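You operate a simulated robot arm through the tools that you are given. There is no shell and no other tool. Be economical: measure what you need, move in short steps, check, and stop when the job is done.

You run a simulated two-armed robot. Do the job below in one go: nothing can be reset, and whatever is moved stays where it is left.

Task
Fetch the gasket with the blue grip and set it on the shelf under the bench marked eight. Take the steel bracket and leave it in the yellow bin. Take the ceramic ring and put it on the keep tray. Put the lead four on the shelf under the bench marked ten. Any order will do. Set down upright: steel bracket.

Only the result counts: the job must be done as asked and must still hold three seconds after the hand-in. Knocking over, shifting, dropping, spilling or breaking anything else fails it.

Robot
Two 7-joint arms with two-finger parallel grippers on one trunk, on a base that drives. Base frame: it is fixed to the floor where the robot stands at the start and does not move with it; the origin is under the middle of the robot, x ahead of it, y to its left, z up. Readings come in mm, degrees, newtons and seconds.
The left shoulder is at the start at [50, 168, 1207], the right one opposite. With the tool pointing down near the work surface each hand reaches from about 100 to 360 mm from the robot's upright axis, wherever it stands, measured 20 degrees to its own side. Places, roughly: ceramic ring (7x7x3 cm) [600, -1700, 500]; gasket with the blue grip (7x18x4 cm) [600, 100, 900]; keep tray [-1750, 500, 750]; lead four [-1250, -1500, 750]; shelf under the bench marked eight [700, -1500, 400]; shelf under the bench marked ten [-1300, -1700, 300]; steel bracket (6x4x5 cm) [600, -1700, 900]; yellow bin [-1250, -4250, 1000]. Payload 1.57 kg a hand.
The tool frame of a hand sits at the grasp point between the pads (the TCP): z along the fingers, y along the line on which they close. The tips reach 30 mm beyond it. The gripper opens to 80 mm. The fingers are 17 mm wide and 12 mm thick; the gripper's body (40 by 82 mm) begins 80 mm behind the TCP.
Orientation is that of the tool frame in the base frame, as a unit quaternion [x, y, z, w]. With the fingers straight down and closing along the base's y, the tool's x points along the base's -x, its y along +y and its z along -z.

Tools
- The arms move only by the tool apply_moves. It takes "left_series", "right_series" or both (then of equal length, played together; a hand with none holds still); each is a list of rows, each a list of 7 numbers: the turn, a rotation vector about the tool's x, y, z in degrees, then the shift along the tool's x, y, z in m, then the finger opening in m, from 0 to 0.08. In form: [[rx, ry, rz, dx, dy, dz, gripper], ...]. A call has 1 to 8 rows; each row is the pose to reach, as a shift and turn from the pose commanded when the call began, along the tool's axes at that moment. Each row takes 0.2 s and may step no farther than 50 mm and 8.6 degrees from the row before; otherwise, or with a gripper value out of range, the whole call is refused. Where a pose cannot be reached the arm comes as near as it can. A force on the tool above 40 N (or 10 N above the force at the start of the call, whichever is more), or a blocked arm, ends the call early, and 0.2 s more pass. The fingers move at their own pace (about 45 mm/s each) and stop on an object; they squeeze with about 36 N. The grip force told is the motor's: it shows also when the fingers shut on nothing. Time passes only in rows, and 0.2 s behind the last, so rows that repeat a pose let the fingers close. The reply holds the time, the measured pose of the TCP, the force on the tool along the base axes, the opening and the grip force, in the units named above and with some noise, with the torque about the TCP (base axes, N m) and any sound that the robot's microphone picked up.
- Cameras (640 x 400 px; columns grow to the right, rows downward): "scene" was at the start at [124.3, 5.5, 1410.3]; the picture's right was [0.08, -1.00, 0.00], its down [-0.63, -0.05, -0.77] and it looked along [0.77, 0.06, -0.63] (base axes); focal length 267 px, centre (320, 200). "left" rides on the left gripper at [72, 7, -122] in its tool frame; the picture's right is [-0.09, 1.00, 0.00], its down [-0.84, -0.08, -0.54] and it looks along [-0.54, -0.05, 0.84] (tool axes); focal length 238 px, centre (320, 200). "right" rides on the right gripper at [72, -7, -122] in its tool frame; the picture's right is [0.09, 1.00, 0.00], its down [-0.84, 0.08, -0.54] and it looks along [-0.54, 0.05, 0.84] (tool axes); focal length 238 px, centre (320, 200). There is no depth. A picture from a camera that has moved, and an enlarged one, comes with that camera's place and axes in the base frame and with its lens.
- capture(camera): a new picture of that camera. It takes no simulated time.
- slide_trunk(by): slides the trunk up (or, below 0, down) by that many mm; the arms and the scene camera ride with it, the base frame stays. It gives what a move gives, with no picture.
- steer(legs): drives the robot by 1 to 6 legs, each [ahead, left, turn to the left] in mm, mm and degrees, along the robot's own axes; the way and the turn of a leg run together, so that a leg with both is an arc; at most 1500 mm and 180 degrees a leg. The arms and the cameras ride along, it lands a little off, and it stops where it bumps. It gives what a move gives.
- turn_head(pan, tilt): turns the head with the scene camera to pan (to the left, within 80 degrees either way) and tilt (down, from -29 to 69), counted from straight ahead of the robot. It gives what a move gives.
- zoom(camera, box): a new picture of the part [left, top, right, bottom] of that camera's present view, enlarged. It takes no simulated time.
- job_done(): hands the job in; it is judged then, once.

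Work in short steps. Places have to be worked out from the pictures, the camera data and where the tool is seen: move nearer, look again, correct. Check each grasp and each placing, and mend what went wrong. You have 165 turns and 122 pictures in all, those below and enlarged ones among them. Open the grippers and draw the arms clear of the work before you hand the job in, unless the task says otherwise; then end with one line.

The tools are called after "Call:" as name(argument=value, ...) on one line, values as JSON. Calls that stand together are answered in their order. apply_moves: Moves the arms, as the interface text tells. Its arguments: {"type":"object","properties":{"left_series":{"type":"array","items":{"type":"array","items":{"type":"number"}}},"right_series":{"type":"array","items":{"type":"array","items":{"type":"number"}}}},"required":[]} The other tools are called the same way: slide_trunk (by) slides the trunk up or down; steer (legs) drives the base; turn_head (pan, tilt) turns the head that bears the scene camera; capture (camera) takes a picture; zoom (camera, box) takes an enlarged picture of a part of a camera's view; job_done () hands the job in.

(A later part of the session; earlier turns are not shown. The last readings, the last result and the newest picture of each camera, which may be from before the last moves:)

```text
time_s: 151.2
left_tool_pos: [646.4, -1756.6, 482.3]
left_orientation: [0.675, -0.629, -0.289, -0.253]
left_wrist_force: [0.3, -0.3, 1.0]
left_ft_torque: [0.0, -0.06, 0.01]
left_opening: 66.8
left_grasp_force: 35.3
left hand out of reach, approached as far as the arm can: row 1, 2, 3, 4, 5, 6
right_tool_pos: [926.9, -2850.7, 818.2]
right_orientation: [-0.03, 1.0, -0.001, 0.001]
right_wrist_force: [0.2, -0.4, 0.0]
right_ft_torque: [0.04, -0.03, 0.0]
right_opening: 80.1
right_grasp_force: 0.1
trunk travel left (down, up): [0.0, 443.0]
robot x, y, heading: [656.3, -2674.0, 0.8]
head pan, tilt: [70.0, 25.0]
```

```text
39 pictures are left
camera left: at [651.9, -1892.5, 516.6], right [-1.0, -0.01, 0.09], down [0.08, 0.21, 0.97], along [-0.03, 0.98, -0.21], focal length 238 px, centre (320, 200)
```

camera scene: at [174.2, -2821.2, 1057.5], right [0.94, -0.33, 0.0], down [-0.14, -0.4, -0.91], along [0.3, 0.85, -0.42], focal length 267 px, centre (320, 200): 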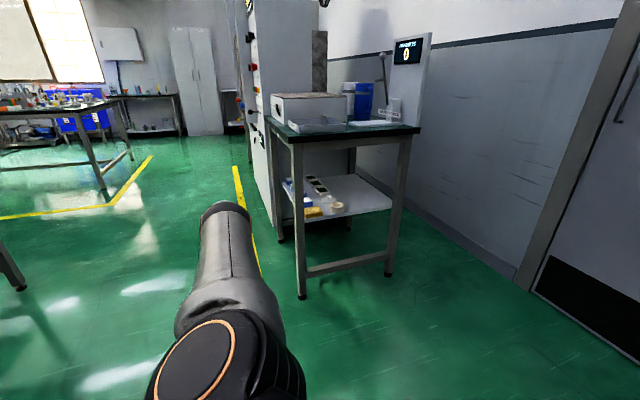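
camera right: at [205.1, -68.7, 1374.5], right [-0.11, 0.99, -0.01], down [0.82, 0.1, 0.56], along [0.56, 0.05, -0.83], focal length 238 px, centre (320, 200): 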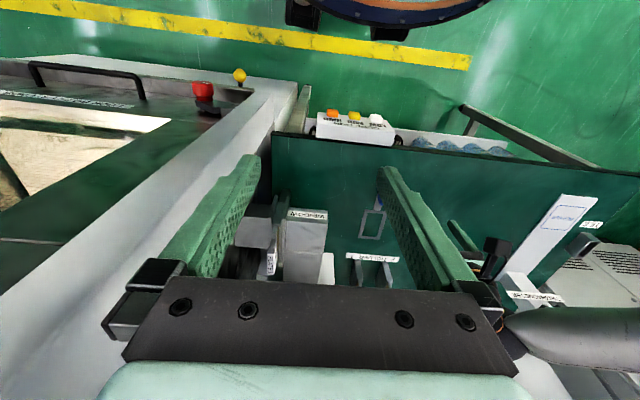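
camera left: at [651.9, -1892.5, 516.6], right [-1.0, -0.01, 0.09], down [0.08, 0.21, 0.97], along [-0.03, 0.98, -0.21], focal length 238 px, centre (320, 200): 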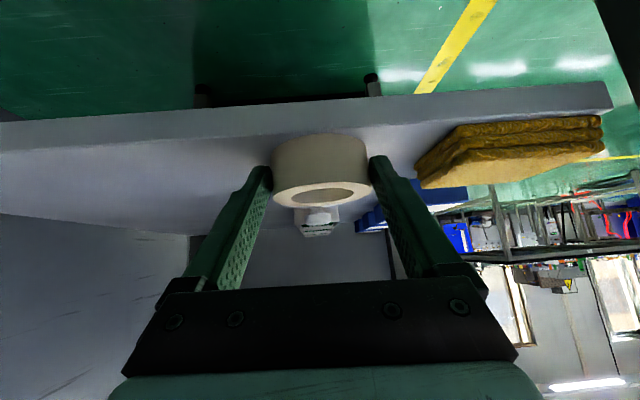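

The arm reached its limit 10 mm short of the ring's middle. I reopen, drive 15 mm closer, and close again.

Call:
apply_moves(left_series=[[0, 0, 0, 0, 0, 0, 0.08], [0, 0, 0, 0, 0, 0, 0.08]])

Call:
steer(legs=[[0, 16, 0]])

Call:
apply_moves(left_series=[[0, 0, 0, 0, 0, 0, 0.07], [0, 0, 0, 0, 0, 0, 0.05], [0, 0, 0, 0, 0, 0, 0.05], [0, 0, 0, 0, 0, 0, 0.05]])

Call:
capture(camera="left")

```text
time_s: 151.8
left_tool_pos: [647.7, -1755.7, 481.5]
left_orientation: [0.675, -0.629, -0.289, -0.253]
left_wrist_force: [0.3, 0.4, -0.2]
left_ft_torque: [-0.01, 0.01, 0.0]
left_opening: 80.1
left_grasp_force: 0.0
right_tool_pos: [928.3, -2850.6, 818.0]
right_orientation: [-0.03, 1.0, -0.001, 0.001]
right_wrist_force: [0.0, -0.2, -0.4]
right_ft_torque: [0.0, 0.03, -0.01]
right_opening: 79.8
right_grasp_force: 0.1
trunk travel left (down, up): [0.0, 443.0]
robot x, y, heading: [654.5, -2674.8, 0.8]
head pan, tilt: [70.0, 25.0]
```

```text
time_s: 152.6
left_tool_pos: [646.4, -1740.8, 482.6]
left_orientation: [0.676, -0.629, -0.29, -0.253]
left_wrist_force: [0.4, 0.1, 0.0]
left_ft_torque: [0.0, 0.02, 0.02]
left_opening: 80.2
left_grasp_force: 0.1
right_tool_pos: [927.9, -2834.7, 818.0]
right_orientation: [-0.03, 1.0, 0.0, 0.002]
right_wrist_force: [0.9, 0.5, 0.2]
right_ft_torque: [-0.01, -0.03, -0.03]
right_opening: 80.0
right_grasp_force: 0.0
trunk travel left (down, up): [0.0, 443.0]
robot x, y, heading: [655.8, -2654.6, 0.8]
head pan, tilt: [70.0, 25.0]
```

```text
time_s: 153.6
left_tool_pos: [646.1, -1740.8, 482.4]
left_orientation: [0.675, -0.63, -0.289, -0.254]
left_wrist_force: [1.0, -0.4, 0.5]
left_ft_torque: [0.05, -0.03, 0.01]
left_opening: 67.0
left_grasp_force: 35.6
right_tool_pos: [928.9, -2834.5, 817.7]
right_orientation: [-0.031, 1.0, -0.001, 0.001]
right_wrist_force: [0.0, 0.1, -0.5]
right_ft_torque: [-0.01, -0.01, 0.0]
right_opening: 79.9
right_grasp_force: 0.1
trunk travel left (down, up): [0.0, 443.0]
robot x, y, heading: [653.2, -2657.7, 0.9]
head pan, tilt: [70.0, 25.0]
```

```text
38 pictures are left
camera left: at [651.5, -1876.9, 516.6], right [-1.0, -0.01, 0.09], down [0.08, 0.21, 0.97], along [-0.03, 0.98, -0.21], focal length 238 px, centre (320, 200)
```

left: 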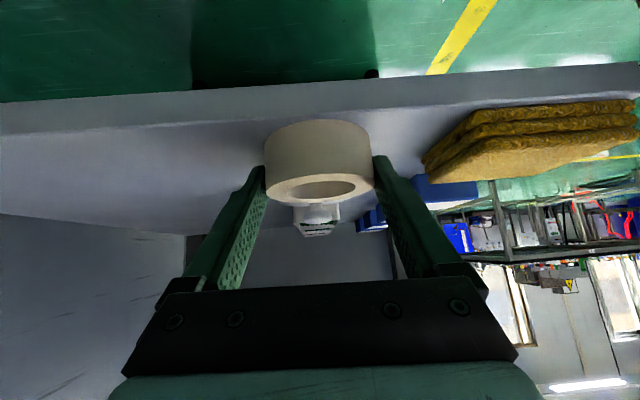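

Firm grip at 67 mm around the middle. I lift 45 mm with the arm and check.

Call:
apply_moves(left_series=[[0, 0, 0, -0.01, 0, -0.01, 0.05], [0, 0, 0, -0.021, 0, -0.021, 0.05], [0, 0, 0, -0.032, 0, -0.032, 0.05]])

Call:
capture(camera="left")

```text
time_s: 154.4
left_tool_pos: [647.6, -1741.1, 526.1]
left_orientation: [0.676, -0.629, -0.289, -0.253]
left_wrist_force: [-0.2, 0.3, -1.5]
left_ft_torque: [-0.03, -0.01, 0.04]
left_opening: 66.8
left_grasp_force: 36.4
right_tool_pos: [927.9, -2834.7, 817.8]
right_orientation: [-0.03, 1.0, 0.0, 0.0]
right_wrist_force: [-0.3, -0.1, -0.7]
right_ft_torque: [0.02, 0.01, 0.0]
right_opening: 80.3
right_grasp_force: 0.1
trunk travel left (down, up): [0.0, 443.0]
robot x, y, heading: [654.8, -2657.2, 0.7]
head pan, tilt: [70.0, 25.0]
```

```text
37 pictures are left
camera left: at [652.6, -1877.1, 561.7], right [-1.0, -0.01, 0.09], down [0.08, 0.21, 0.97], along [-0.03, 0.98, -0.21], focal length 238 px, centre (320, 200)
```

left: 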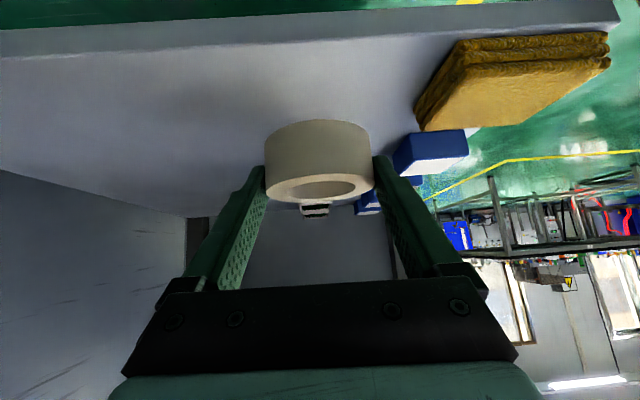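

Ring in hand. I back out from the bench, turn to face its end (heading 90°) and raise the trunk so the right hand can reach the bracket in the waste tray on top.

Call:
steer(legs=[[0, -330, 0], [-270, 0, 0], [0, 0, 89.2]])

Call:
slide_trunk(by=290)

Call:
turn_head(pan=-10, tilt=25)

Call:
capture(camera="scene")

```text
time_s: 161.8
left_tool_pos: [-527.5, -2940.9, 528.2]
left_orientation: [0.923, 0.006, -0.385, 0.014]
left_wrist_force: [0.0, 0.0, -1.3]
left_ft_torque: [-0.01, -0.01, -0.02]
left_opening: 67.0
left_grasp_force: 36.2
right_tool_pos: [579.5, -2724.6, 818.0]
right_orientation: [0.708, -0.706, 0.0, -0.001]
right_wrist_force: [-0.6, 0.2, 0.4]
right_ft_torque: [0.0, -0.01, 0.01]
right_opening: 80.1
right_grasp_force: 0.0
trunk travel left (down, up): [0.0, 443.0]
robot x, y, heading: [385.8, -2989.2, 87.4]
head pan, tilt: [70.0, 25.0]
```

```text
time_s: 164.7
left_tool_pos: [-529.4, -2938.7, 817.7]
left_orientation: [0.923, 0.005, -0.384, 0.014]
left_wrist_force: [0.1, -0.4, -1.0]
left_ft_torque: [-0.01, -0.01, 0.0]
left_opening: 66.7
left_grasp_force: 36.0
right_tool_pos: [579.9, -2723.9, 1109.8]
right_orientation: [0.708, -0.706, 0.0, -0.001]
right_wrist_force: [0.0, 0.5, -0.7]
right_ft_torque: [0.03, 0.03, 0.01]
right_opening: 80.0
right_grasp_force: 0.0
trunk travel left (down, up): [-290.0, 153.0]
robot x, y, heading: [386.6, -2986.5, 87.4]
head pan, tilt: [70.0, 25.0]
```

```text
time_s: 166.2
left_tool_pos: [-528.6, -2939.8, 816.6]
left_orientation: [0.923, 0.005, -0.384, 0.015]
left_wrist_force: [-0.2, 0.1, -2.1]
left_ft_torque: [-0.01, 0.0, 0.0]
left_opening: 66.6
left_grasp_force: 36.1
right_tool_pos: [579.7, -2725.4, 1108.5]
right_orientation: [0.708, -0.706, -0.001, -0.001]
right_wrist_force: [-0.1, 0.4, 0.2]
right_ft_torque: [0.01, 0.03, -0.03]
right_opening: 80.1
right_grasp_force: 0.0
trunk travel left (down, up): [-290.0, 153.0]
robot x, y, heading: [382.4, -2989.5, 87.2]
head pan, tilt: [-10.0, 25.0]
```

```text
36 pictures are left
camera scene: at [407.8, -2858.5, 1347.5], right [0.98, -0.22, 0.0], down [-0.09, -0.41, -0.91], along [0.2, 0.88, -0.42], focal length 267 px, centre (320, 200)
```

scene: 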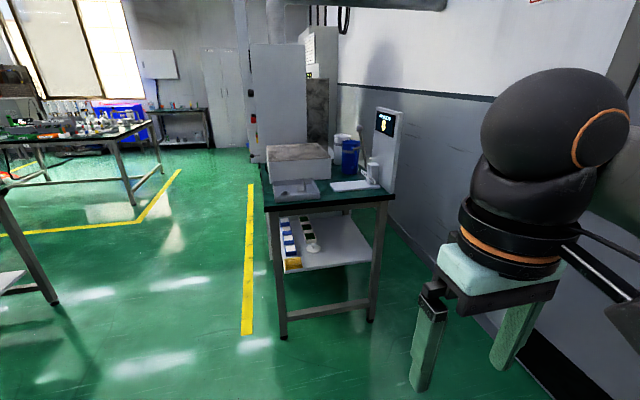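

I drive 700 mm toward the bench end and look at the bracket closely.

Call:
steer(legs=[[0, 0, 2.7], [700, 0, 0]])

Call:
turn_head(pan=-15, tilt=40)

Call:
zoom(camera="scene", box=[200, 80, 440, 240])

Call:
capture(camera="right")

```text
time_s: 170.4
left_tool_pos: [-533.6, -2309.1, 816.9]
left_orientation: [0.923, 0.032, -0.384, 0.025]
left_wrist_force: [-0.1, -0.4, -2.2]
left_ft_torque: [0.01, 0.02, 0.02]
left_opening: 66.6
left_grasp_force: 36.0
right_tool_pos: [561.8, -2031.7, 1108.9]
right_orientation: [0.728, -0.686, 0.0, -0.001]
right_wrist_force: [0.5, -0.4, -0.3]
right_ft_torque: [-0.01, 0.02, -0.02]
right_opening: 80.1
right_grasp_force: 0.1
trunk travel left (down, up): [-290.0, 153.0]
robot x, y, heading: [383.6, -2304.5, 90.4]
head pan, tilt: [-10.0, 25.0]
```

```text
time_s: 171.2
left_tool_pos: [-534.4, -2309.4, 817.4]
left_orientation: [0.922, 0.032, -0.384, 0.025]
left_wrist_force: [0.5, -1.0, -1.9]
left_ft_torque: [0.0, 0.01, -0.01]
left_opening: 66.5
left_grasp_force: 36.0
right_tool_pos: [560.9, -2031.4, 1109.0]
right_orientation: [0.727, -0.687, -0.001, -0.001]
right_wrist_force: [0.8, -0.9, -0.8]
right_ft_torque: [0.03, 0.02, 0.02]
right_opening: 79.8
right_grasp_force: 0.0
trunk travel left (down, up): [-290.0, 153.0]
robot x, y, heading: [384.1, -2304.7, 90.6]
head pan, tilt: [-15.0, 40.0]
```

```text
2.50 times, centred on (320, 160) of scene
camera zoom: at [402.2, -2183.7, 1324.3], right [0.97, -0.25, 0.0], down [-0.16, -0.62, -0.77], along [0.19, 0.74, -0.64], focal length 668 px, centre (320, 300)
```

zoom: 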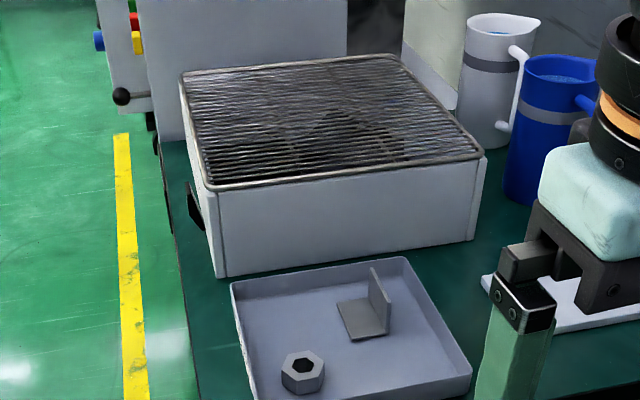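

```text
34 pictures are left
camera right: at [571.3, -2103.6, 1230.3], right [-0.99, -0.15, 0.0], down [-0.13, 0.83, 0.54], along [-0.08, 0.54, -0.84], focal length 238 px, centre (320, 200)
```

right: 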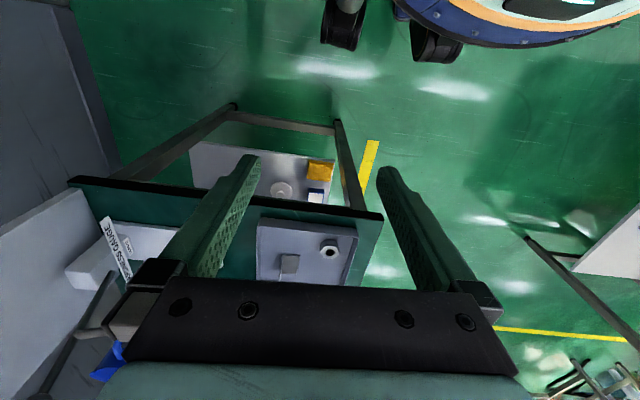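

The bracket's upright plate is at x≈597, y≈-1684, z≈850–900, thin along x. I drive 190 mm ahead and move the right hand above it, closing direction along x.

Call:
steer(legs=[[190, 0, 0]])

Call:
apply_moves(right_series=[[0, 0, 0.8, -0.039, -0.011, 0.02, 0.05], [0, 0, 1.6, -0.078, -0.023, 0.04, 0.05], [0, 0, 2.4, -0.116, -0.034, 0.07, 0.05], [0, 0, 3.2, -0.15, -0.045, 0.1, 0.05], [0, 0, 3.2, -0.15, -0.045, 0.1, 0.05]])

Call:
capture(camera="right")

```text
time_s: 172.7
left_tool_pos: [-536.2, -2119.4, 817.3]
left_orientation: [0.923, 0.033, -0.383, 0.026]
left_wrist_force: [0.6, -0.2, -1.1]
left_ft_torque: [0.03, -0.01, 0.02]
left_opening: 66.6
left_grasp_force: 36.0
right_tool_pos: [558.4, -1839.7, 1109.0]
right_orientation: [0.727, -0.686, 0.0, -0.001]
right_wrist_force: [-0.2, 0.2, -0.2]
right_ft_torque: [0.01, 0.03, -0.01]
right_opening: 80.1
right_grasp_force: 0.0
trunk travel left (down, up): [-290.0, 153.0]
robot x, y, heading: [381.3, -2116.1, 90.7]
head pan, tilt: [-15.0, 40.0]
```

```text
time_s: 173.9
left_tool_pos: [-536.5, -2119.7, 815.7]
left_orientation: [0.922, 0.032, -0.384, 0.025]
left_wrist_force: [0.2, 0.2, -1.1]
left_ft_torque: [-0.02, -0.01, -0.01]
left_opening: 66.4
left_grasp_force: 36.1
right_tool_pos: [597.6, -1683.9, 1011.9]
right_orientation: [0.709, -0.705, 0.0, 0.0]
right_wrist_force: [-0.8, 0.5, -0.4]
right_ft_torque: [-0.01, 0.01, 0.0]
right_opening: 50.4
right_grasp_force: 0.1
trunk travel left (down, up): [-290.0, 153.0]
robot x, y, heading: [381.5, -2114.4, 90.5]
head pan, tilt: [-15.0, 40.0]
```

```text
33 pictures are left
camera right: at [603.9, -1757.5, 1131.8], right [-1.0, -0.1, 0.0], down [-0.08, 0.84, 0.54], along [-0.05, 0.54, -0.84], focal length 238 px, centre (320, 200)
```

right: 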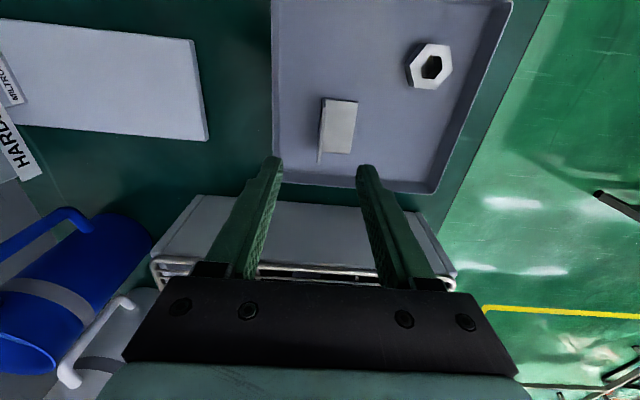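

The plate lies exactly between the fingers (x≈597). I descend to z≈898 and close.

Call:
apply_moves(right_series=[[0, 0, 0, 0, 0, 0.04, 0.05], [0, 0, 0, 0, 0, 0.08, 0.05], [0, 0, 0, 0, 0, 0.114, 0.05], [0, 0, 0, 0, 0, 0.114, 0.03], [0, 0, 0, 0, 0, 0.114, 0.0], [0, 0, 0, 0, 0, 0.114, 0.0], [0, 0, 0, 0, 0, 0.114, 0.0]])

Call:
capture(camera="right")

```text
time_s: 175.5
left_tool_pos: [-537.7, -2120.0, 816.4]
left_orientation: [0.923, 0.033, -0.384, 0.025]
left_wrist_force: [-0.3, -0.7, -1.8]
left_ft_torque: [0.0, -0.03, 0.01]
left_opening: 66.7
left_grasp_force: 35.9
right_tool_pos: [593.8, -1686.0, 894.1]
right_orientation: [0.708, -0.706, -0.001, -0.001]
right_wrist_force: [-0.8, 0.5, 0.6]
right_ft_torque: [0.0, 0.0, 0.0]
right_opening: 3.7
right_grasp_force: 23.5
trunk travel left (down, up): [-290.0, 153.0]
robot x, y, heading: [383.6, -2116.0, 90.5]
head pan, tilt: [-15.0, 40.0]
```

```text
32 pictures are left
camera right: at [600.3, -1757.7, 1016.6], right [-1.0, -0.1, 0.0], down [-0.08, 0.84, 0.54], along [-0.05, 0.54, -0.84], focal length 238 px, centre (320, 200)
```

right: 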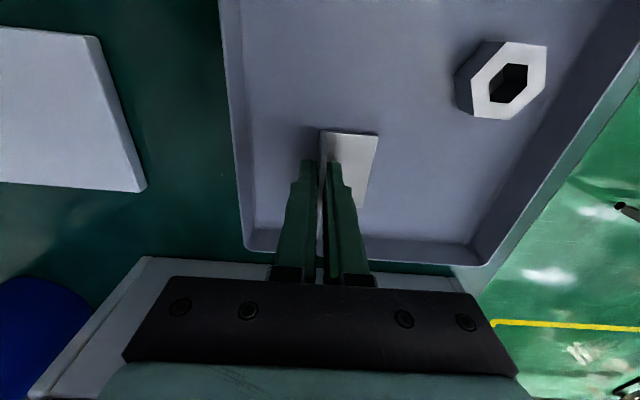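

Plate gripped (3.7 mm). I lift straight up 120 mm.

Call:
apply_moves(right_series=[[0, 0, 0, 0, 0, -0.03, 0.0], [0, 0, 0, 0, 0, -0.07, 0.0], [0, 0, 0, 0, 0, -0.11, 0.0], [0, 0, 0, 0, 0, -0.15, 0.0]])

Call:
capture(camera="right")

```text
time_s: 176.5
left_tool_pos: [-536.7, -2119.7, 816.8]
left_orientation: [0.923, 0.032, -0.383, 0.026]
left_wrist_force: [0.0, 0.4, -2.4]
left_ft_torque: [0.0, -0.01, -0.01]
left_opening: 66.3
left_grasp_force: 36.0
right_tool_pos: [592.8, -1687.1, 1047.4]
right_orientation: [0.709, -0.706, 0.0, 0.0]
right_wrist_force: [-0.2, 0.3, -0.8]
right_ft_torque: [0.02, 0.0, -0.01]
right_opening: 3.3
right_grasp_force: 24.8
trunk travel left (down, up): [-290.0, 153.0]
robot x, y, heading: [377.9, -2113.5, 90.5]
head pan, tilt: [-15.0, 40.0]
```

```text
31 pictures are left
camera right: at [600.0, -1758.7, 1169.4], right [-1.0, -0.1, 0.0], down [-0.08, 0.84, 0.54], along [-0.05, 0.54, -0.84], focal length 238 px, centre (320, 200)
```

right: 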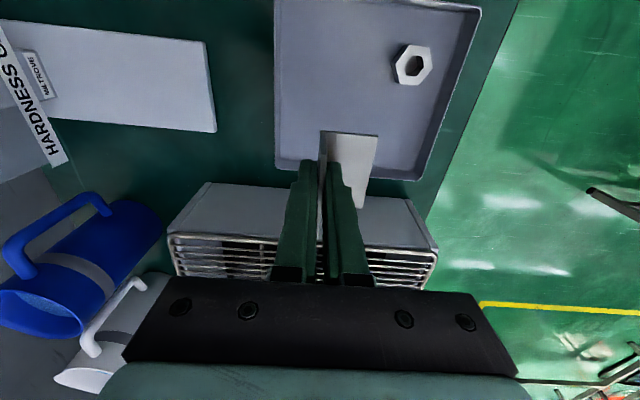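

Bracket in hand. I retract the right arm, back away, turn around and head for the yellow bin on the far wall bench.

Call:
apply_moves(right_series=[[0, 0, 0, 0.045, 0, 0, 0.0], [0, 0, 0, 0.09, 0, 0, 0.0], [0, 0, 0, 0.135, 0, 0, 0.0]])

Call:
steer(legs=[[-790, 380, 0], [0, 0, 179.5], [450, -900, 0]])

Call:
turn_head(pan=-15, tilt=20)

Call:
capture(camera="scene")

```text
time_s: 177.3
left_tool_pos: [-535.1, -2120.5, 817.9]
left_orientation: [0.922, 0.033, -0.384, 0.026]
left_wrist_force: [0.6, 0.4, -2.3]
left_ft_torque: [0.02, 0.03, -0.03]
left_opening: 66.5
left_grasp_force: 36.4
right_tool_pos: [592.7, -1820.7, 1044.8]
right_orientation: [0.708, -0.706, 0.001, -0.001]
right_wrist_force: [-0.7, 0.6, -1.6]
right_ft_torque: [-0.03, -0.01, 0.0]
right_opening: 3.6
right_grasp_force: 24.6
trunk travel left (down, up): [-290.0, 153.0]
robot x, y, heading: [383.3, -2116.1, 90.8]
head pan, tilt: [-15.0, 40.0]
```

```text
time_s: 194.1
left_tool_pos: [3.9, -3364.1, 816.3]
left_orientation: [-0.016, 0.923, 0.018, 0.384]
left_wrist_force: [1.2, 0.6, -1.5]
left_ft_torque: [0.02, 0.01, 0.04]
left_opening: 66.5
left_grasp_force: 36.1
right_tool_pos: [-1135.1, -3621.3, 1044.0]
right_orientation: [0.718, 0.696, -0.001, 0.0]
right_wrist_force: [0.1, -0.2, -1.4]
right_ft_torque: [0.02, -0.01, -0.01]
right_opening: 3.5
right_grasp_force: 24.4
trunk travel left (down, up): [-290.0, 153.0]
robot x, y, heading: [-912.9, -3336.0, -91.3]
head pan, tilt: [-15.0, 40.0]
```

```text
time_s: 194.9
left_tool_pos: [3.6, -3363.2, 817.4]
left_orientation: [-0.016, 0.923, 0.019, 0.385]
left_wrist_force: [-0.8, 0.0, -1.0]
left_ft_torque: [0.0, 0.05, 0.0]
left_opening: 66.3
left_grasp_force: 35.8
right_tool_pos: [-1135.1, -3621.9, 1045.3]
right_orientation: [0.718, 0.696, -0.001, 0.0]
right_wrist_force: [-0.3, -0.9, -1.4]
right_ft_torque: [0.02, 0.02, -0.02]
right_opening: 3.4
right_grasp_force: 24.0
trunk travel left (down, up): [-290.0, 153.0]
robot x, y, heading: [-914.3, -3332.3, -91.3]
head pan, tilt: [-15.0, 20.0]
```

```text
30 pictures are left
camera scene: at [-940.2, -3466.8, 1355.6], right [-0.96, 0.28, 0.0], down [0.1, 0.33, -0.94], along [-0.26, -0.9, -0.34], focal length 267 px, centre (320, 200)
```

scene: 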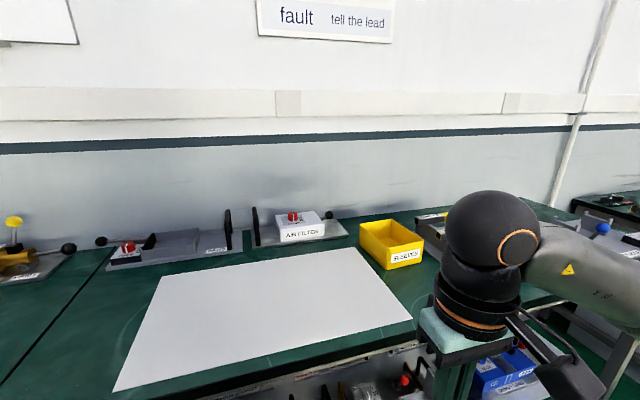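

The yellow bin is in view; I zoom in.

Call:
zoom(camera="scene", box=[330, 190, 450, 290])

```text
4.00 times, centred on (390, 240) of scene
camera zoom: at [-940.2, -3466.8, 1355.6], right [-0.96, 0.28, 0.0], down [0.1, 0.33, -0.94], along [-0.26, -0.9, -0.34], focal length 1069 px, centre (40, 40)
```

zoom: 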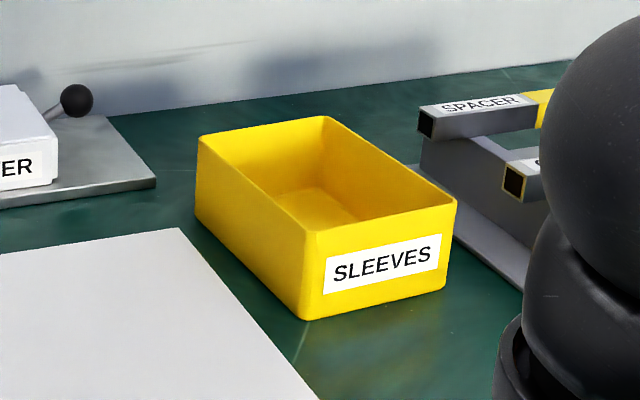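

I drive toward a spot in front of the bin and image again to triangulate its height and place.

Call:
steer(legs=[[150, -290, 1.3]])

Call:
turn_head(pan=-5, tilt=40)

Call:
capture(camera="scene")

```text
time_s: 197.1
left_tool_pos: [-287.6, -3486.9, 816.7]
left_orientation: [-0.027, 0.923, 0.023, 0.384]
left_wrist_force: [0.1, 0.5, -1.6]
left_ft_torque: [-0.04, 0.01, -0.01]
left_opening: 66.2
left_grasp_force: 35.9
right_tool_pos: [-1419.4, -3771.9, 1043.7]
right_orientation: [0.71, 0.704, -0.002, -0.001]
right_wrist_force: [-0.1, -0.3, -1.7]
right_ft_torque: [0.0, -0.01, 0.0]
right_opening: 3.5
right_grasp_force: 24.2
trunk travel left (down, up): [-290.0, 153.0]
robot x, y, heading: [-1206.2, -3483.7, -89.9]
head pan, tilt: [-15.0, 20.0]
```

```text
time_s: 197.9
left_tool_pos: [-286.6, -3486.8, 816.8]
left_orientation: [-0.027, 0.922, 0.023, 0.385]
left_wrist_force: [-0.3, 0.4, -2.3]
left_ft_torque: [0.02, 0.03, 0.0]
left_opening: 66.6
left_grasp_force: 36.2
right_tool_pos: [-1419.0, -3772.4, 1045.0]
right_orientation: [0.71, 0.704, -0.001, 0.0]
right_wrist_force: [-0.7, 0.3, -1.2]
right_ft_torque: [-0.02, 0.03, 0.0]
right_opening: 3.4
right_grasp_force: 24.6
trunk travel left (down, up): [-290.0, 153.0]
robot x, y, heading: [-1206.2, -3480.3, -89.8]
head pan, tilt: [-5.0, 40.0]
```

```text
28 pictures are left
camera scene: at [-1212.0, -3606.5, 1324.3], right [-1.0, 0.09, 0.0], down [0.06, 0.64, -0.77], along [-0.07, -0.76, -0.64], focal length 267 px, centre (320, 200)
```

scene: 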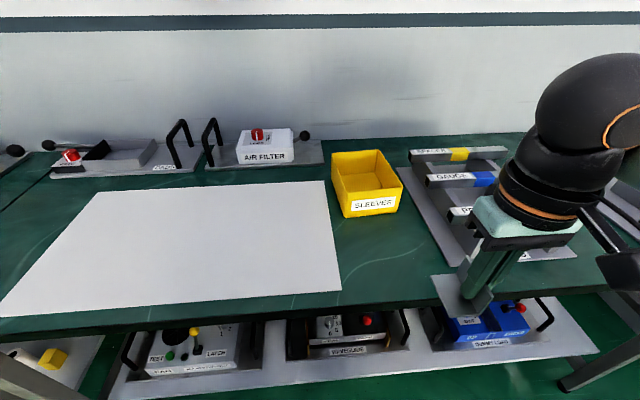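

Triangulated: bin x −1440…−1300, y −4215…−4050, rim z≈965, floor ≈898. To get more forward reach I raise the right hand 170 mm and lower the trunk 170 mm, then drive 60 mm ahead.

Call:
apply_moves(right_series=[[0, 0, 0, 0, 0, -0.045, 0.0], [0, 0, 0, 0, 0, -0.09, 0.0], [0, 0, 0, 0, 0, -0.135, 0.0], [0, 0, 0, 0, 0, -0.18, 0.0]])

Call:
slide_trunk(by=-170)

Call:
steer(legs=[[60, 0, 0]])

Call:
apply_moves(right_series=[[0, 0, 0, -0.045, 0.005, 0, 0.0], [0, 0, 0, -0.09, 0.01, 0, 0.0], [0, 0, 0, -0.135, 0.016, 0, 0.0], [0, 0, 0, -0.18, 0.022, 0, 0.0], [0, 0, 0, -0.225, 0.027, 0, 0.0], [0, 0, 0, -0.265, 0.032, 0, 0.0], [0, 0, 0, -0.3, 0.032, 0, 0.0]])

Call:
capture(camera="right")

```text
time_s: 198.9
left_tool_pos: [-287.3, -3485.8, 816.4]
left_orientation: [-0.027, 0.923, 0.022, 0.383]
left_wrist_force: [-0.1, -0.2, -1.3]
left_ft_torque: [-0.01, 0.05, -0.05]
left_opening: 66.7
left_grasp_force: 35.9
right_tool_pos: [-1421.2, -3771.2, 1222.6]
right_orientation: [0.709, 0.705, 0.0, -0.001]
right_wrist_force: [-0.2, 0.5, -1.9]
right_ft_torque: [0.01, 0.03, -0.01]
right_opening: 3.2
right_grasp_force: 24.6
trunk travel left (down, up): [-290.0, 153.0]
robot x, y, heading: [-1203.4, -3480.8, -90.0]
head pan, tilt: [-5.0, 40.0]
```

```text
time_s: 200.8
left_tool_pos: [-287.3, -3486.0, 647.6]
left_orientation: [-0.028, 0.923, 0.024, 0.383]
left_wrist_force: [0.2, 0.1, -1.5]
left_ft_torque: [-0.02, 0.03, 0.0]
left_opening: 66.6
left_grasp_force: 36.0
right_tool_pos: [-1421.7, -3770.9, 1052.6]
right_orientation: [0.71, 0.704, -0.001, 0.0]
right_wrist_force: [0.1, -0.8, -1.1]
right_ft_torque: [0.04, 0.05, 0.02]
right_opening: 3.4
right_grasp_force: 24.7
trunk travel left (down, up): [-120.0, 323.0]
robot x, y, heading: [-1204.2, -3478.8, -90.0]
head pan, tilt: [-5.0, 40.0]
```

```text
time_s: 201.8
left_tool_pos: [-286.5, -3545.6, 646.5]
left_orientation: [-0.028, 0.922, 0.024, 0.384]
left_wrist_force: [-0.2, -0.4, -1.6]
left_ft_torque: [0.0, 0.02, 0.03]
left_opening: 66.2
left_grasp_force: 36.1
right_tool_pos: [-1420.1, -3831.0, 1053.1]
right_orientation: [0.71, 0.704, -0.002, 0.0]
right_wrist_force: [-0.1, 0.4, -1.2]
right_ft_torque: [0.02, 0.02, -0.01]
right_opening: 3.3
right_grasp_force: 24.6
trunk travel left (down, up): [-120.0, 323.0]
robot x, y, heading: [-1204.8, -3542.6, -89.9]
head pan, tilt: [-5.0, 40.0]
```

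```text
time_s: 203.4
left_tool_pos: [-287.6, -3545.5, 645.7]
left_orientation: [-0.027, 0.923, 0.024, 0.383]
left_wrist_force: [0.5, 0.1, -1.1]
left_ft_torque: [0.01, 0.04, -0.04]
left_opening: 66.7
left_grasp_force: 36.1
right_tool_pos: [-1389.9, -4077.9, 1053.2]
right_orientation: [0.709, 0.705, -0.002, 0.001]
right_wrist_force: [0.3, -0.1, -1.8]
right_ft_torque: [-0.01, -0.01, 0.03]
right_opening: 3.4
right_grasp_force: 24.2
right hand out of reach, approached as far as the arm can: row 6, 7
trunk travel left (down, up): [-120.0, 323.0]
robot x, y, heading: [-1201.5, -3542.3, -89.8]
head pan, tilt: [-5.0, 40.0]
```

```text
27 pictures are left
camera right: at [-1395.5, -4005.6, 1174.4], right [1.0, 0.09, 0.0], down [0.07, -0.84, 0.55], along [0.05, -0.54, -0.84], focal length 238 px, centre (320, 200)
```

right: 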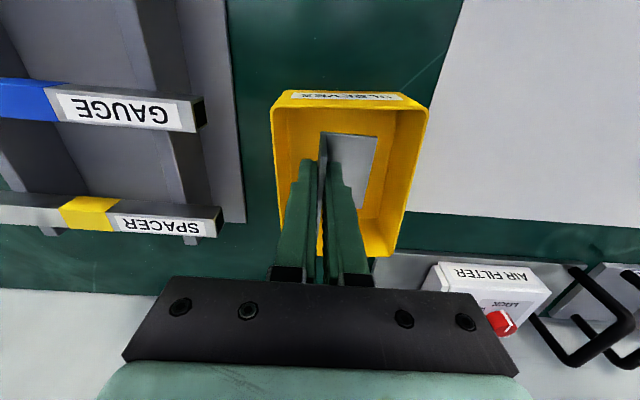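

Reached y=-4078; the bin's centre is ≈[-1362, -4129]. I lower to z≈1020 (still above the rim) and try 50 mm further.

Call:
apply_moves(right_series=[[0, 0, 0, 0, 0.0, 0.035, 0.0], [0, 0, 0, -0.025, 0.005, 0.035, 0.0], [0, 0, 0, -0.05, 0.008, 0.035, 0.0], [0, 0, 0, -0.05, 0.008, 0.035, 0.0]])

```text
time_s: 204.4
left_tool_pos: [-288.7, -3545.8, 646.3]
left_orientation: [-0.026, 0.923, 0.023, 0.384]
left_wrist_force: [0.4, 0.3, -0.7]
left_ft_torque: [-0.01, -0.04, -0.02]
left_opening: 66.2
left_grasp_force: 36.1
right_tool_pos: [-1384.4, -4102.0, 1013.6]
right_orientation: [0.709, 0.705, -0.002, 0.0]
right_wrist_force: [-0.1, 0.5, -1.0]
right_ft_torque: [0.01, 0.02, 0.02]
right_opening: 3.4
right_grasp_force: 24.6
right hand out of reach, approached as far as the arm can: row 2, 3, 4
trunk travel left (down, up): [-120.0, 323.0]
robot x, y, heading: [-1203.4, -3543.3, -89.7]
head pan, tilt: [-5.0, 40.0]
```

The bracket is well inside the bin outline (24 mm from the near wall). I lower with the trunk 58 mm, keeping the arm's shape.

Call:
slide_trunk(by=-58)

Call:
capture(camera="right")

```text
time_s: 205.4
left_tool_pos: [-286.9, -3545.7, 589.4]
left_orientation: [-0.027, 0.923, 0.023, 0.384]
left_wrist_force: [-0.1, 0.1, -2.0]
left_ft_torque: [0.02, 0.01, -0.01]
left_opening: 66.6
left_grasp_force: 36.0
right_tool_pos: [-1384.8, -4100.9, 956.1]
right_orientation: [0.71, 0.704, 0.0, 0.0]
right_wrist_force: [-0.2, -0.8, -1.2]
right_ft_torque: [0.02, 0.01, 0.01]
right_opening: 3.5
right_grasp_force: 24.8
trunk travel left (down, up): [-62.0, 381.0]
robot x, y, heading: [-1202.9, -3542.6, -89.8]
head pan, tilt: [-5.0, 40.0]
```

```text
26 pictures are left
camera right: at [-1390.4, -4029.4, 1078.6], right [1.0, 0.08, 0.0], down [0.07, -0.84, 0.54], along [0.04, -0.54, -0.84], focal length 238 px, centre (320, 200)
```

right: 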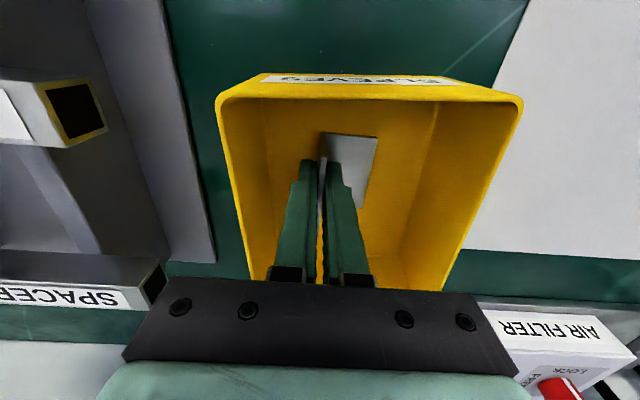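

It hangs inside the bin. I lower gently with the arm until contact.

Call:
apply_moves(right_series=[[0, 0, 0, 0, 0, 0.004, 0.0], [0, 0, 0, 0, 0, 0.008, 0.0], [0, 0, 0, 0, 0, 0.012, 0.0], [0, 0, 0, 0, 0, 0.016, 0.0], [0, 0, 0, 0, 0, 0.02, 0.0], [0, 0, 0, 0, 0, 0.024, 0.0], [0, 0, 0, 0, 0, 0.028, 0.0]])

```text
time_s: 207.0
left_tool_pos: [-288.3, -3546.0, 587.2]
left_orientation: [-0.027, 0.923, 0.022, 0.383]
left_wrist_force: [-0.7, -0.6, -1.2]
left_ft_torque: [-0.01, 0.04, 0.01]
left_opening: 66.4
left_grasp_force: 36.0
right_tool_pos: [-1385.0, -4099.3, 938.1]
right_orientation: [0.71, 0.704, -0.005, 0.006]
right_wrist_force: [-0.1, 3.1, 12.4]
right_ft_torque: [0.4, -0.09, 0.05]
right_opening: 3.9
right_grasp_force: 24.6
trunk travel left (down, up): [-62.0, 381.0]
robot x, y, heading: [-1200.6, -3539.5, -89.7]
head pan, tilt: [-5.0, 40.0]
stopped in row 7 (right hand): the force on the tool passed its limit (the readings are from after the stop); the commanded pose is now the measured one
```

Contact with the bin floor at z=938. I open slowly and lift the hand out.

Call:
apply_moves(right_series=[[0, 0, 0, 0, 0, 0, 0.008], [0, 0, 0, 0, 0, 0, 0.015], [0, 0, 0, 0, 0, 0, 0.022], [0, 0, 0, 0, 0, 0, 0.022], [0, 0, 0, 0, 0, -0.03, 0.022], [0, 0, 0, 0, 0, -0.07, 0.022], [0, 0, 0, 0, 0, -0.11, 0.022]])

Call:
capture(camera="right")

```text
time_s: 208.6
left_tool_pos: [-287.3, -3546.2, 589.3]
left_orientation: [-0.027, 0.923, 0.023, 0.384]
left_wrist_force: [0.1, -0.8, -1.9]
left_ft_torque: [0.0, 0.02, 0.03]
left_opening: 66.6
left_grasp_force: 35.8
right_tool_pos: [-1377.7, -4086.3, 984.6]
right_orientation: [0.71, 0.705, -0.003, 0.004]
right_wrist_force: [0.3, 0.5, -0.5]
right_ft_torque: [-0.03, 0.01, -0.02]
right_opening: 22.0
right_grasp_force: 0.1
right hand out of reach, approached as far as the arm can: row 5, 6, 7
trunk travel left (down, up): [-62.0, 381.0]
robot x, y, heading: [-1203.6, -3540.2, -90.2]
head pan, tilt: [-5.0, 40.0]
```

```text
25 pictures are left
camera right: at [-1383.8, -4013.6, 1104.8], right [1.0, 0.08, 0.0], down [0.07, -0.83, 0.55], along [0.05, -0.55, -0.83], focal length 238 px, centre (320, 200)
```

right: 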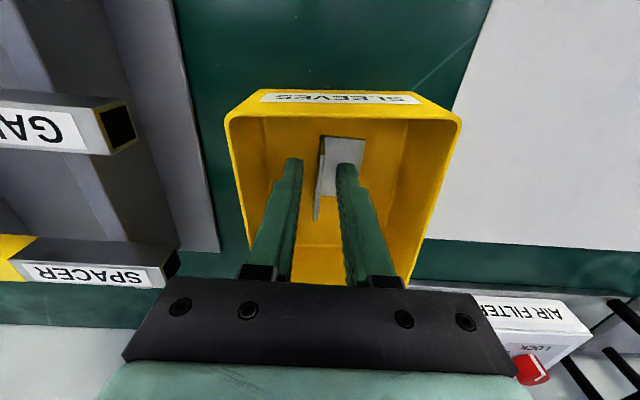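

Bracket stands upright in the bin. I raise the hand clear with the trunk, then retract it.

Call:
slide_trunk(by=150)

Call:
apply_moves(right_series=[[0, 0, 0, 0.045, 0, 0, 0.022], [0, 0, 0, 0.09, 0, 0, 0.022], [0, 0, 0, 0.135, 0, 0, 0.022], [0, 0, 0, 0.18, 0, 0, 0.022], [0, 0, 0, 0.225, 0, 0, 0.022], [0, 0, 0, 0.27, 0, 0, 0.022]])

Call:
zoom(camera="scene", box=[310, 130, 430, 230])

```text
time_s: 210.3
left_tool_pos: [-287.1, -3545.5, 737.9]
left_orientation: [-0.027, 0.923, 0.023, 0.383]
left_wrist_force: [-0.1, -0.2, -1.3]
left_ft_torque: [-0.02, 0.02, 0.0]
left_opening: 66.5
left_grasp_force: 35.8
right_tool_pos: [-1378.2, -4086.4, 1134.2]
right_orientation: [0.71, 0.704, -0.003, 0.005]
right_wrist_force: [0.3, 0.6, -0.3]
right_ft_torque: [0.0, -0.01, 0.04]
right_opening: 22.0
right_grasp_force: 0.0
trunk travel left (down, up): [-212.0, 231.0]
robot x, y, heading: [-1201.0, -3543.3, -90.0]
head pan, tilt: [-5.0, 40.0]
```

```text
time_s: 211.7
left_tool_pos: [-286.6, -3545.4, 738.7]
left_orientation: [-0.027, 0.923, 0.023, 0.383]
left_wrist_force: [0.6, 0.2, -1.4]
left_ft_torque: [-0.02, 0.02, -0.05]
left_opening: 66.6
left_grasp_force: 36.2
right_tool_pos: [-1374.4, -3814.9, 1131.6]
right_orientation: [0.711, 0.703, -0.004, 0.006]
right_wrist_force: [0.2, -0.5, -0.8]
right_ft_torque: [0.02, 0.03, 0.01]
right_opening: 21.9
right_grasp_force: 0.1
trunk travel left (down, up): [-212.0, 231.0]
robot x, y, heading: [-1205.0, -3540.7, -89.8]
head pan, tilt: [-5.0, 40.0]
```

```text
4.00 times, centred on (370, 180) of scene
camera zoom: at [-1211.8, -3666.5, 1246.3], right [-1.0, 0.09, 0.0], down [0.06, 0.64, -0.77], along [-0.07, -0.76, -0.64], focal length 1069 px, centre (120, 280)
```

zoom: 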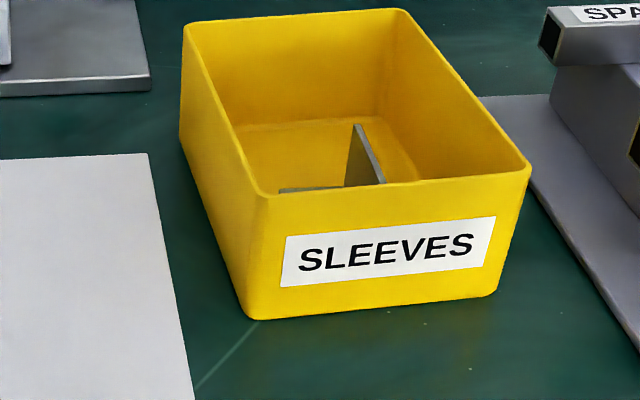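

The bracket is upright in the bin. Next the ring to the keep tray: I raise the trunk so the left hand clears bench tops, drive out, turn around and go up the aisle.

Call:
slide_trunk(by=215)

Call:
steer(legs=[[-700, 800, 0], [0, 0, 180], [1150, 0, 0], [1150, 0, 0]])

Call:
turn_head(pan=60, tilt=20)

Call:
capture(camera="scene")

```text
time_s: 214.0
left_tool_pos: [-287.5, -3545.1, 953.6]
left_orientation: [-0.027, 0.923, 0.023, 0.382]
left_wrist_force: [0.0, -0.2, -1.7]
left_ft_torque: [0.01, 0.03, -0.02]
left_opening: 66.6
left_grasp_force: 36.0
right_tool_pos: [-1374.5, -3815.3, 1346.6]
right_orientation: [0.711, 0.703, -0.004, 0.005]
right_wrist_force: [-0.9, 0.1, 1.2]
right_ft_torque: [0.0, 0.01, -0.02]
right_opening: 21.8
right_grasp_force: 0.2
trunk travel left (down, up): [-427.0, 16.0]
robot x, y, heading: [-1204.0, -3539.4, -90.1]
head pan, tilt: [-5.0, 40.0]
```

```text
time_s: 237.8
left_tool_pos: [-1400.3, -557.0, 954.3]
left_orientation: [0.922, 0.034, -0.384, 0.025]
left_wrist_force: [0.0, -0.2, -1.6]
left_ft_torque: [-0.01, -0.03, 0.0]
left_opening: 66.6
left_grasp_force: 36.1
right_tool_pos: [-317.6, -269.6, 1346.6]
right_orientation: [0.709, -0.705, -0.005, -0.004]
right_wrist_force: [-0.2, 0.2, 0.4]
right_ft_torque: [0.0, 0.0, 0.02]
right_opening: 22.1
right_grasp_force: 0.0
trunk travel left (down, up): [-427.0, 16.0]
robot x, y, heading: [-485.3, -547.6, 90.8]
head pan, tilt: [-5.0, 40.0]
```

```text
time_s: 239.1
left_tool_pos: [-1401.7, -556.4, 953.4]
left_orientation: [0.922, 0.035, -0.384, 0.027]
left_wrist_force: [0.6, -0.6, -0.6]
left_ft_torque: [0.0, -0.04, 0.01]
left_opening: 66.5
left_grasp_force: 35.9
right_tool_pos: [-318.8, -270.2, 1347.9]
right_orientation: [0.71, -0.704, -0.006, -0.003]
right_wrist_force: [-0.1, 0.0, -1.2]
right_ft_torque: [-0.03, 0.0, 0.03]
right_opening: 21.8
right_grasp_force: 0.0
trunk travel left (down, up): [-427.0, 16.0]
robot x, y, heading: [-490.1, -546.3, 90.8]
head pan, tilt: [60.0, 20.0]
```

```text
23 pictures are left
camera scene: at [-568.1, -462.8, 1492.6], right [0.49, 0.87, 0.0], down [0.3, -0.17, -0.94], along [-0.82, 0.46, -0.34], focal length 267 px, centre (320, 200)
```

scene: 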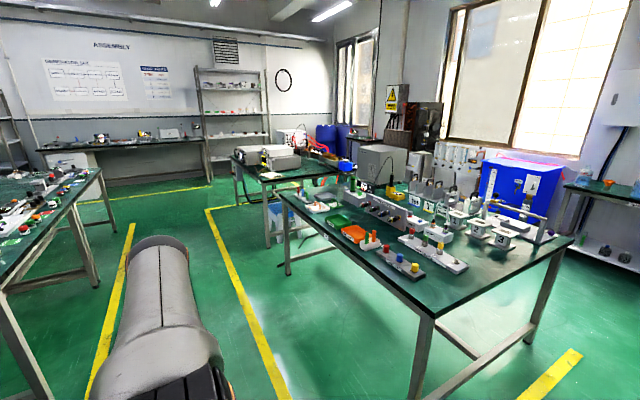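

A bench with trays (green, orange) is ahead-left; I zoom to find the keep tray.

Call:
zoom(camera="scene", box=[270, 175, 470, 300])

```text
3.20 times, centred on (370, 238) of scene
camera zoom: at [-568.1, -462.8, 1492.6], right [0.49, 0.87, 0.0], down [0.3, -0.17, -0.94], along [-0.82, 0.46, -0.34], focal length 855 px, centre (160, 80)
```

zoom: 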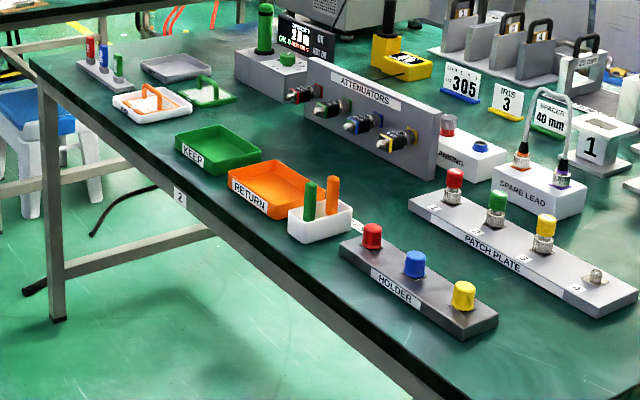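

The green tray is labelled KEEP, at about [-1800, 350]. I go along the aisle with the left arm pointing at the bench but short of it.

Call:
steer(legs=[[-230, 0, 0], [0, 0, -90.8], [-1310, 0, 0]])

Call:
turn_head(pan=75, tilt=35)

Call:
capture(camera="scene")

Call:
capture(camera="left")

```text
time_s: 250.9
left_tool_pos: [-1814.5, 96.4, 953.9]
left_orientation: [0.678, -0.627, -0.29, -0.252]
left_wrist_force: [0.1, -0.6, -2.6]
left_ft_torque: [-0.05, 0.0, 0.02]
left_opening: 66.3
left_grasp_force: 35.9
right_tool_pos: [-1522.3, -986.4, 1345.8]
right_orientation: [-0.006, 1.0, 0.002, 0.006]
right_wrist_force: [-0.1, 0.1, -0.2]
right_ft_torque: [-0.04, -0.01, 0.01]
right_opening: 22.2
right_grasp_force: 0.1
trunk travel left (down, up): [-427.0, 16.0]
robot x, y, heading: [-1801.0, -821.5, 1.2]
head pan, tilt: [60.0, 20.0]
```

```text
time_s: 251.7
left_tool_pos: [-1814.0, 95.1, 954.1]
left_orientation: [0.678, -0.627, -0.289, -0.252]
left_wrist_force: [0.1, -0.3, -2.0]
left_ft_torque: [-0.02, -0.02, 0.0]
left_opening: 66.4
left_grasp_force: 36.1
right_tool_pos: [-1522.3, -986.1, 1346.9]
right_orientation: [-0.005, 1.0, 0.001, 0.006]
right_wrist_force: [-0.2, 0.0, -0.3]
right_ft_torque: [0.0, -0.02, 0.04]
right_opening: 21.9
right_grasp_force: 0.0
trunk travel left (down, up): [-427.0, 16.0]
robot x, y, heading: [-1801.6, -818.7, 1.2]
head pan, tilt: [75.0, 35.0]
```

```text
21 pictures are left
camera scene: at [-1740.7, -734.8, 1468.8], right [0.97, -0.24, 0.0], down [-0.14, -0.56, -0.82], along [0.2, 0.8, -0.57], focal length 267 px, centre (320, 200)
```

scene: 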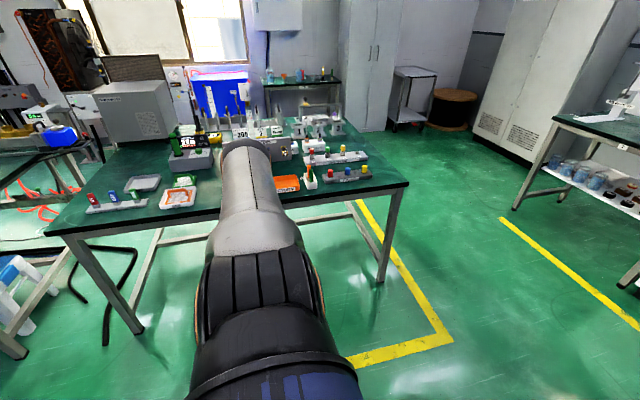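

```text
20 pictures are left
camera left: at [-1808.0, -40.1, 988.2], right [-1.0, -0.02, 0.09], down [0.08, 0.21, 0.97], along [-0.04, 0.98, -0.21], focal length 238 px, centre (320, 200)
```

left: 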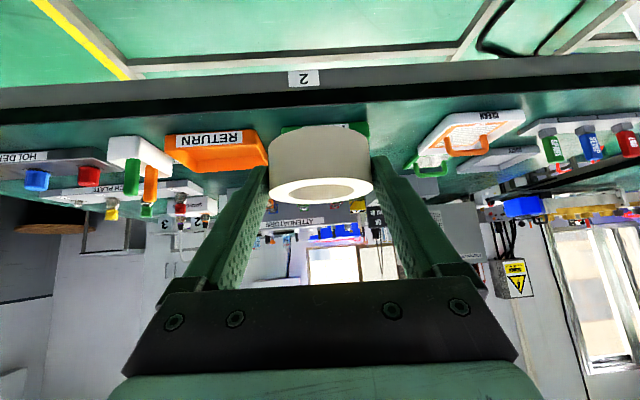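

KEEP tray centre works out at ≈[-1850, 388], bench z≈775. I lower the trunk 95 mm and drive in sideways over the tray.

Call:
slide_trunk(by=-95)

Call:
steer(legs=[[-32, 190, 0]])

Call:
capture(camera="left")

```text
time_s: 253.0
left_tool_pos: [-1814.0, 96.2, 858.4]
left_orientation: [0.678, -0.626, -0.291, -0.252]
left_wrist_force: [0.6, 0.6, -1.9]
left_ft_torque: [-0.05, 0.03, -0.04]
left_opening: 66.4
left_grasp_force: 35.5
right_tool_pos: [-1522.1, -985.7, 1252.4]
right_orientation: [-0.006, 1.0, 0.001, 0.006]
right_wrist_force: [-0.2, -1.0, 0.8]
right_ft_torque: [0.04, -0.01, 0.02]
right_opening: 22.1
right_grasp_force: 0.1
trunk travel left (down, up): [-332.0, 111.0]
robot x, y, heading: [-1805.3, -822.7, 1.5]
head pan, tilt: [75.0, 35.0]
```

```text
time_s: 254.6
left_tool_pos: [-1847.9, 289.3, 857.2]
left_orientation: [0.678, -0.627, -0.289, -0.252]
left_wrist_force: [0.2, 0.7, -2.6]
left_ft_torque: [-0.02, -0.03, -0.01]
left_opening: 66.7
left_grasp_force: 35.8
right_tool_pos: [-1558.4, -794.3, 1252.1]
right_orientation: [-0.005, 1.0, 0.002, 0.006]
right_wrist_force: [-0.2, 0.0, 0.0]
right_ft_torque: [-0.04, -0.03, 0.03]
right_opening: 21.8
right_grasp_force: 0.1
trunk travel left (down, up): [-332.0, 111.0]
robot x, y, heading: [-1837.6, -629.9, 1.1]
head pan, tilt: [75.0, 35.0]
```

```text
19 pictures are left
camera left: at [-1842.7, 152.6, 892.8], right [-1.0, -0.02, 0.09], down [0.08, 0.21, 0.97], along [-0.04, 0.98, -0.21], focal length 238 px, centre (320, 200)
```

left: 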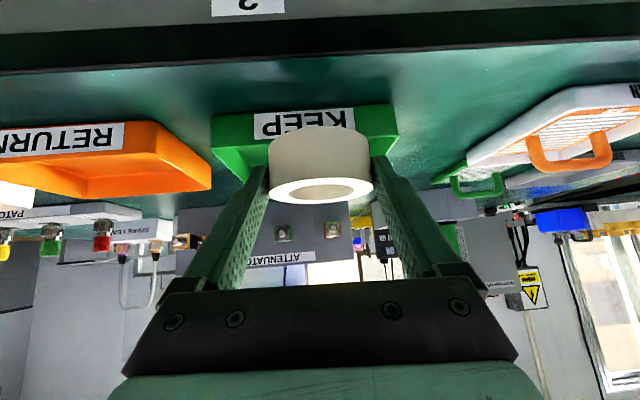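

The ring is centred on KEEP in x and clears the rim (≈810) by ~14 mm. I drive the last 95 mm in and look.

Call:
steer(legs=[[4, 93, 0]])

Call:
capture(camera="left")

```text
time_s: 255.7
left_tool_pos: [-1849.4, 379.9, 857.6]
left_orientation: [0.678, -0.627, -0.289, -0.252]
left_wrist_force: [0.1, 0.2, -1.8]
left_ft_torque: [-0.04, 0.03, 0.02]
left_opening: 66.3
left_grasp_force: 35.8
right_tool_pos: [-1556.3, -701.4, 1250.5]
right_orientation: [-0.005, 1.0, 0.001, 0.006]
right_wrist_force: [0.1, 1.1, 0.1]
right_ft_torque: [-0.03, 0.0, -0.01]
right_opening: 22.0
right_grasp_force: 0.1
trunk travel left (down, up): [-332.0, 111.0]
robot x, y, heading: [-1837.3, -539.9, 1.7]
head pan, tilt: [75.0, 35.0]
```

```text
18 pictures are left
camera left: at [-1842.6, 243.8, 892.7], right [-1.0, -0.02, 0.09], down [0.08, 0.21, 0.97], along [-0.04, 0.98, -0.21], focal length 238 px, centre (320, 200)
```

left: 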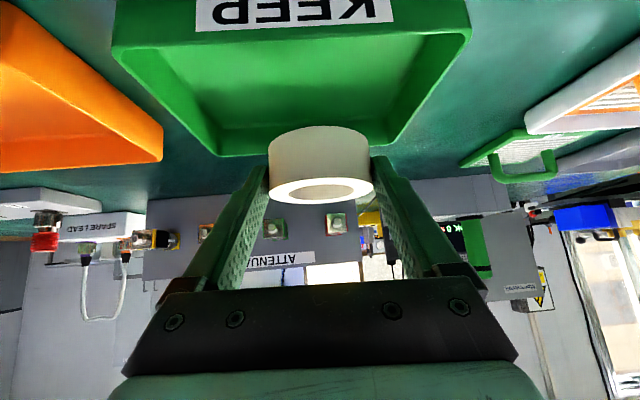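

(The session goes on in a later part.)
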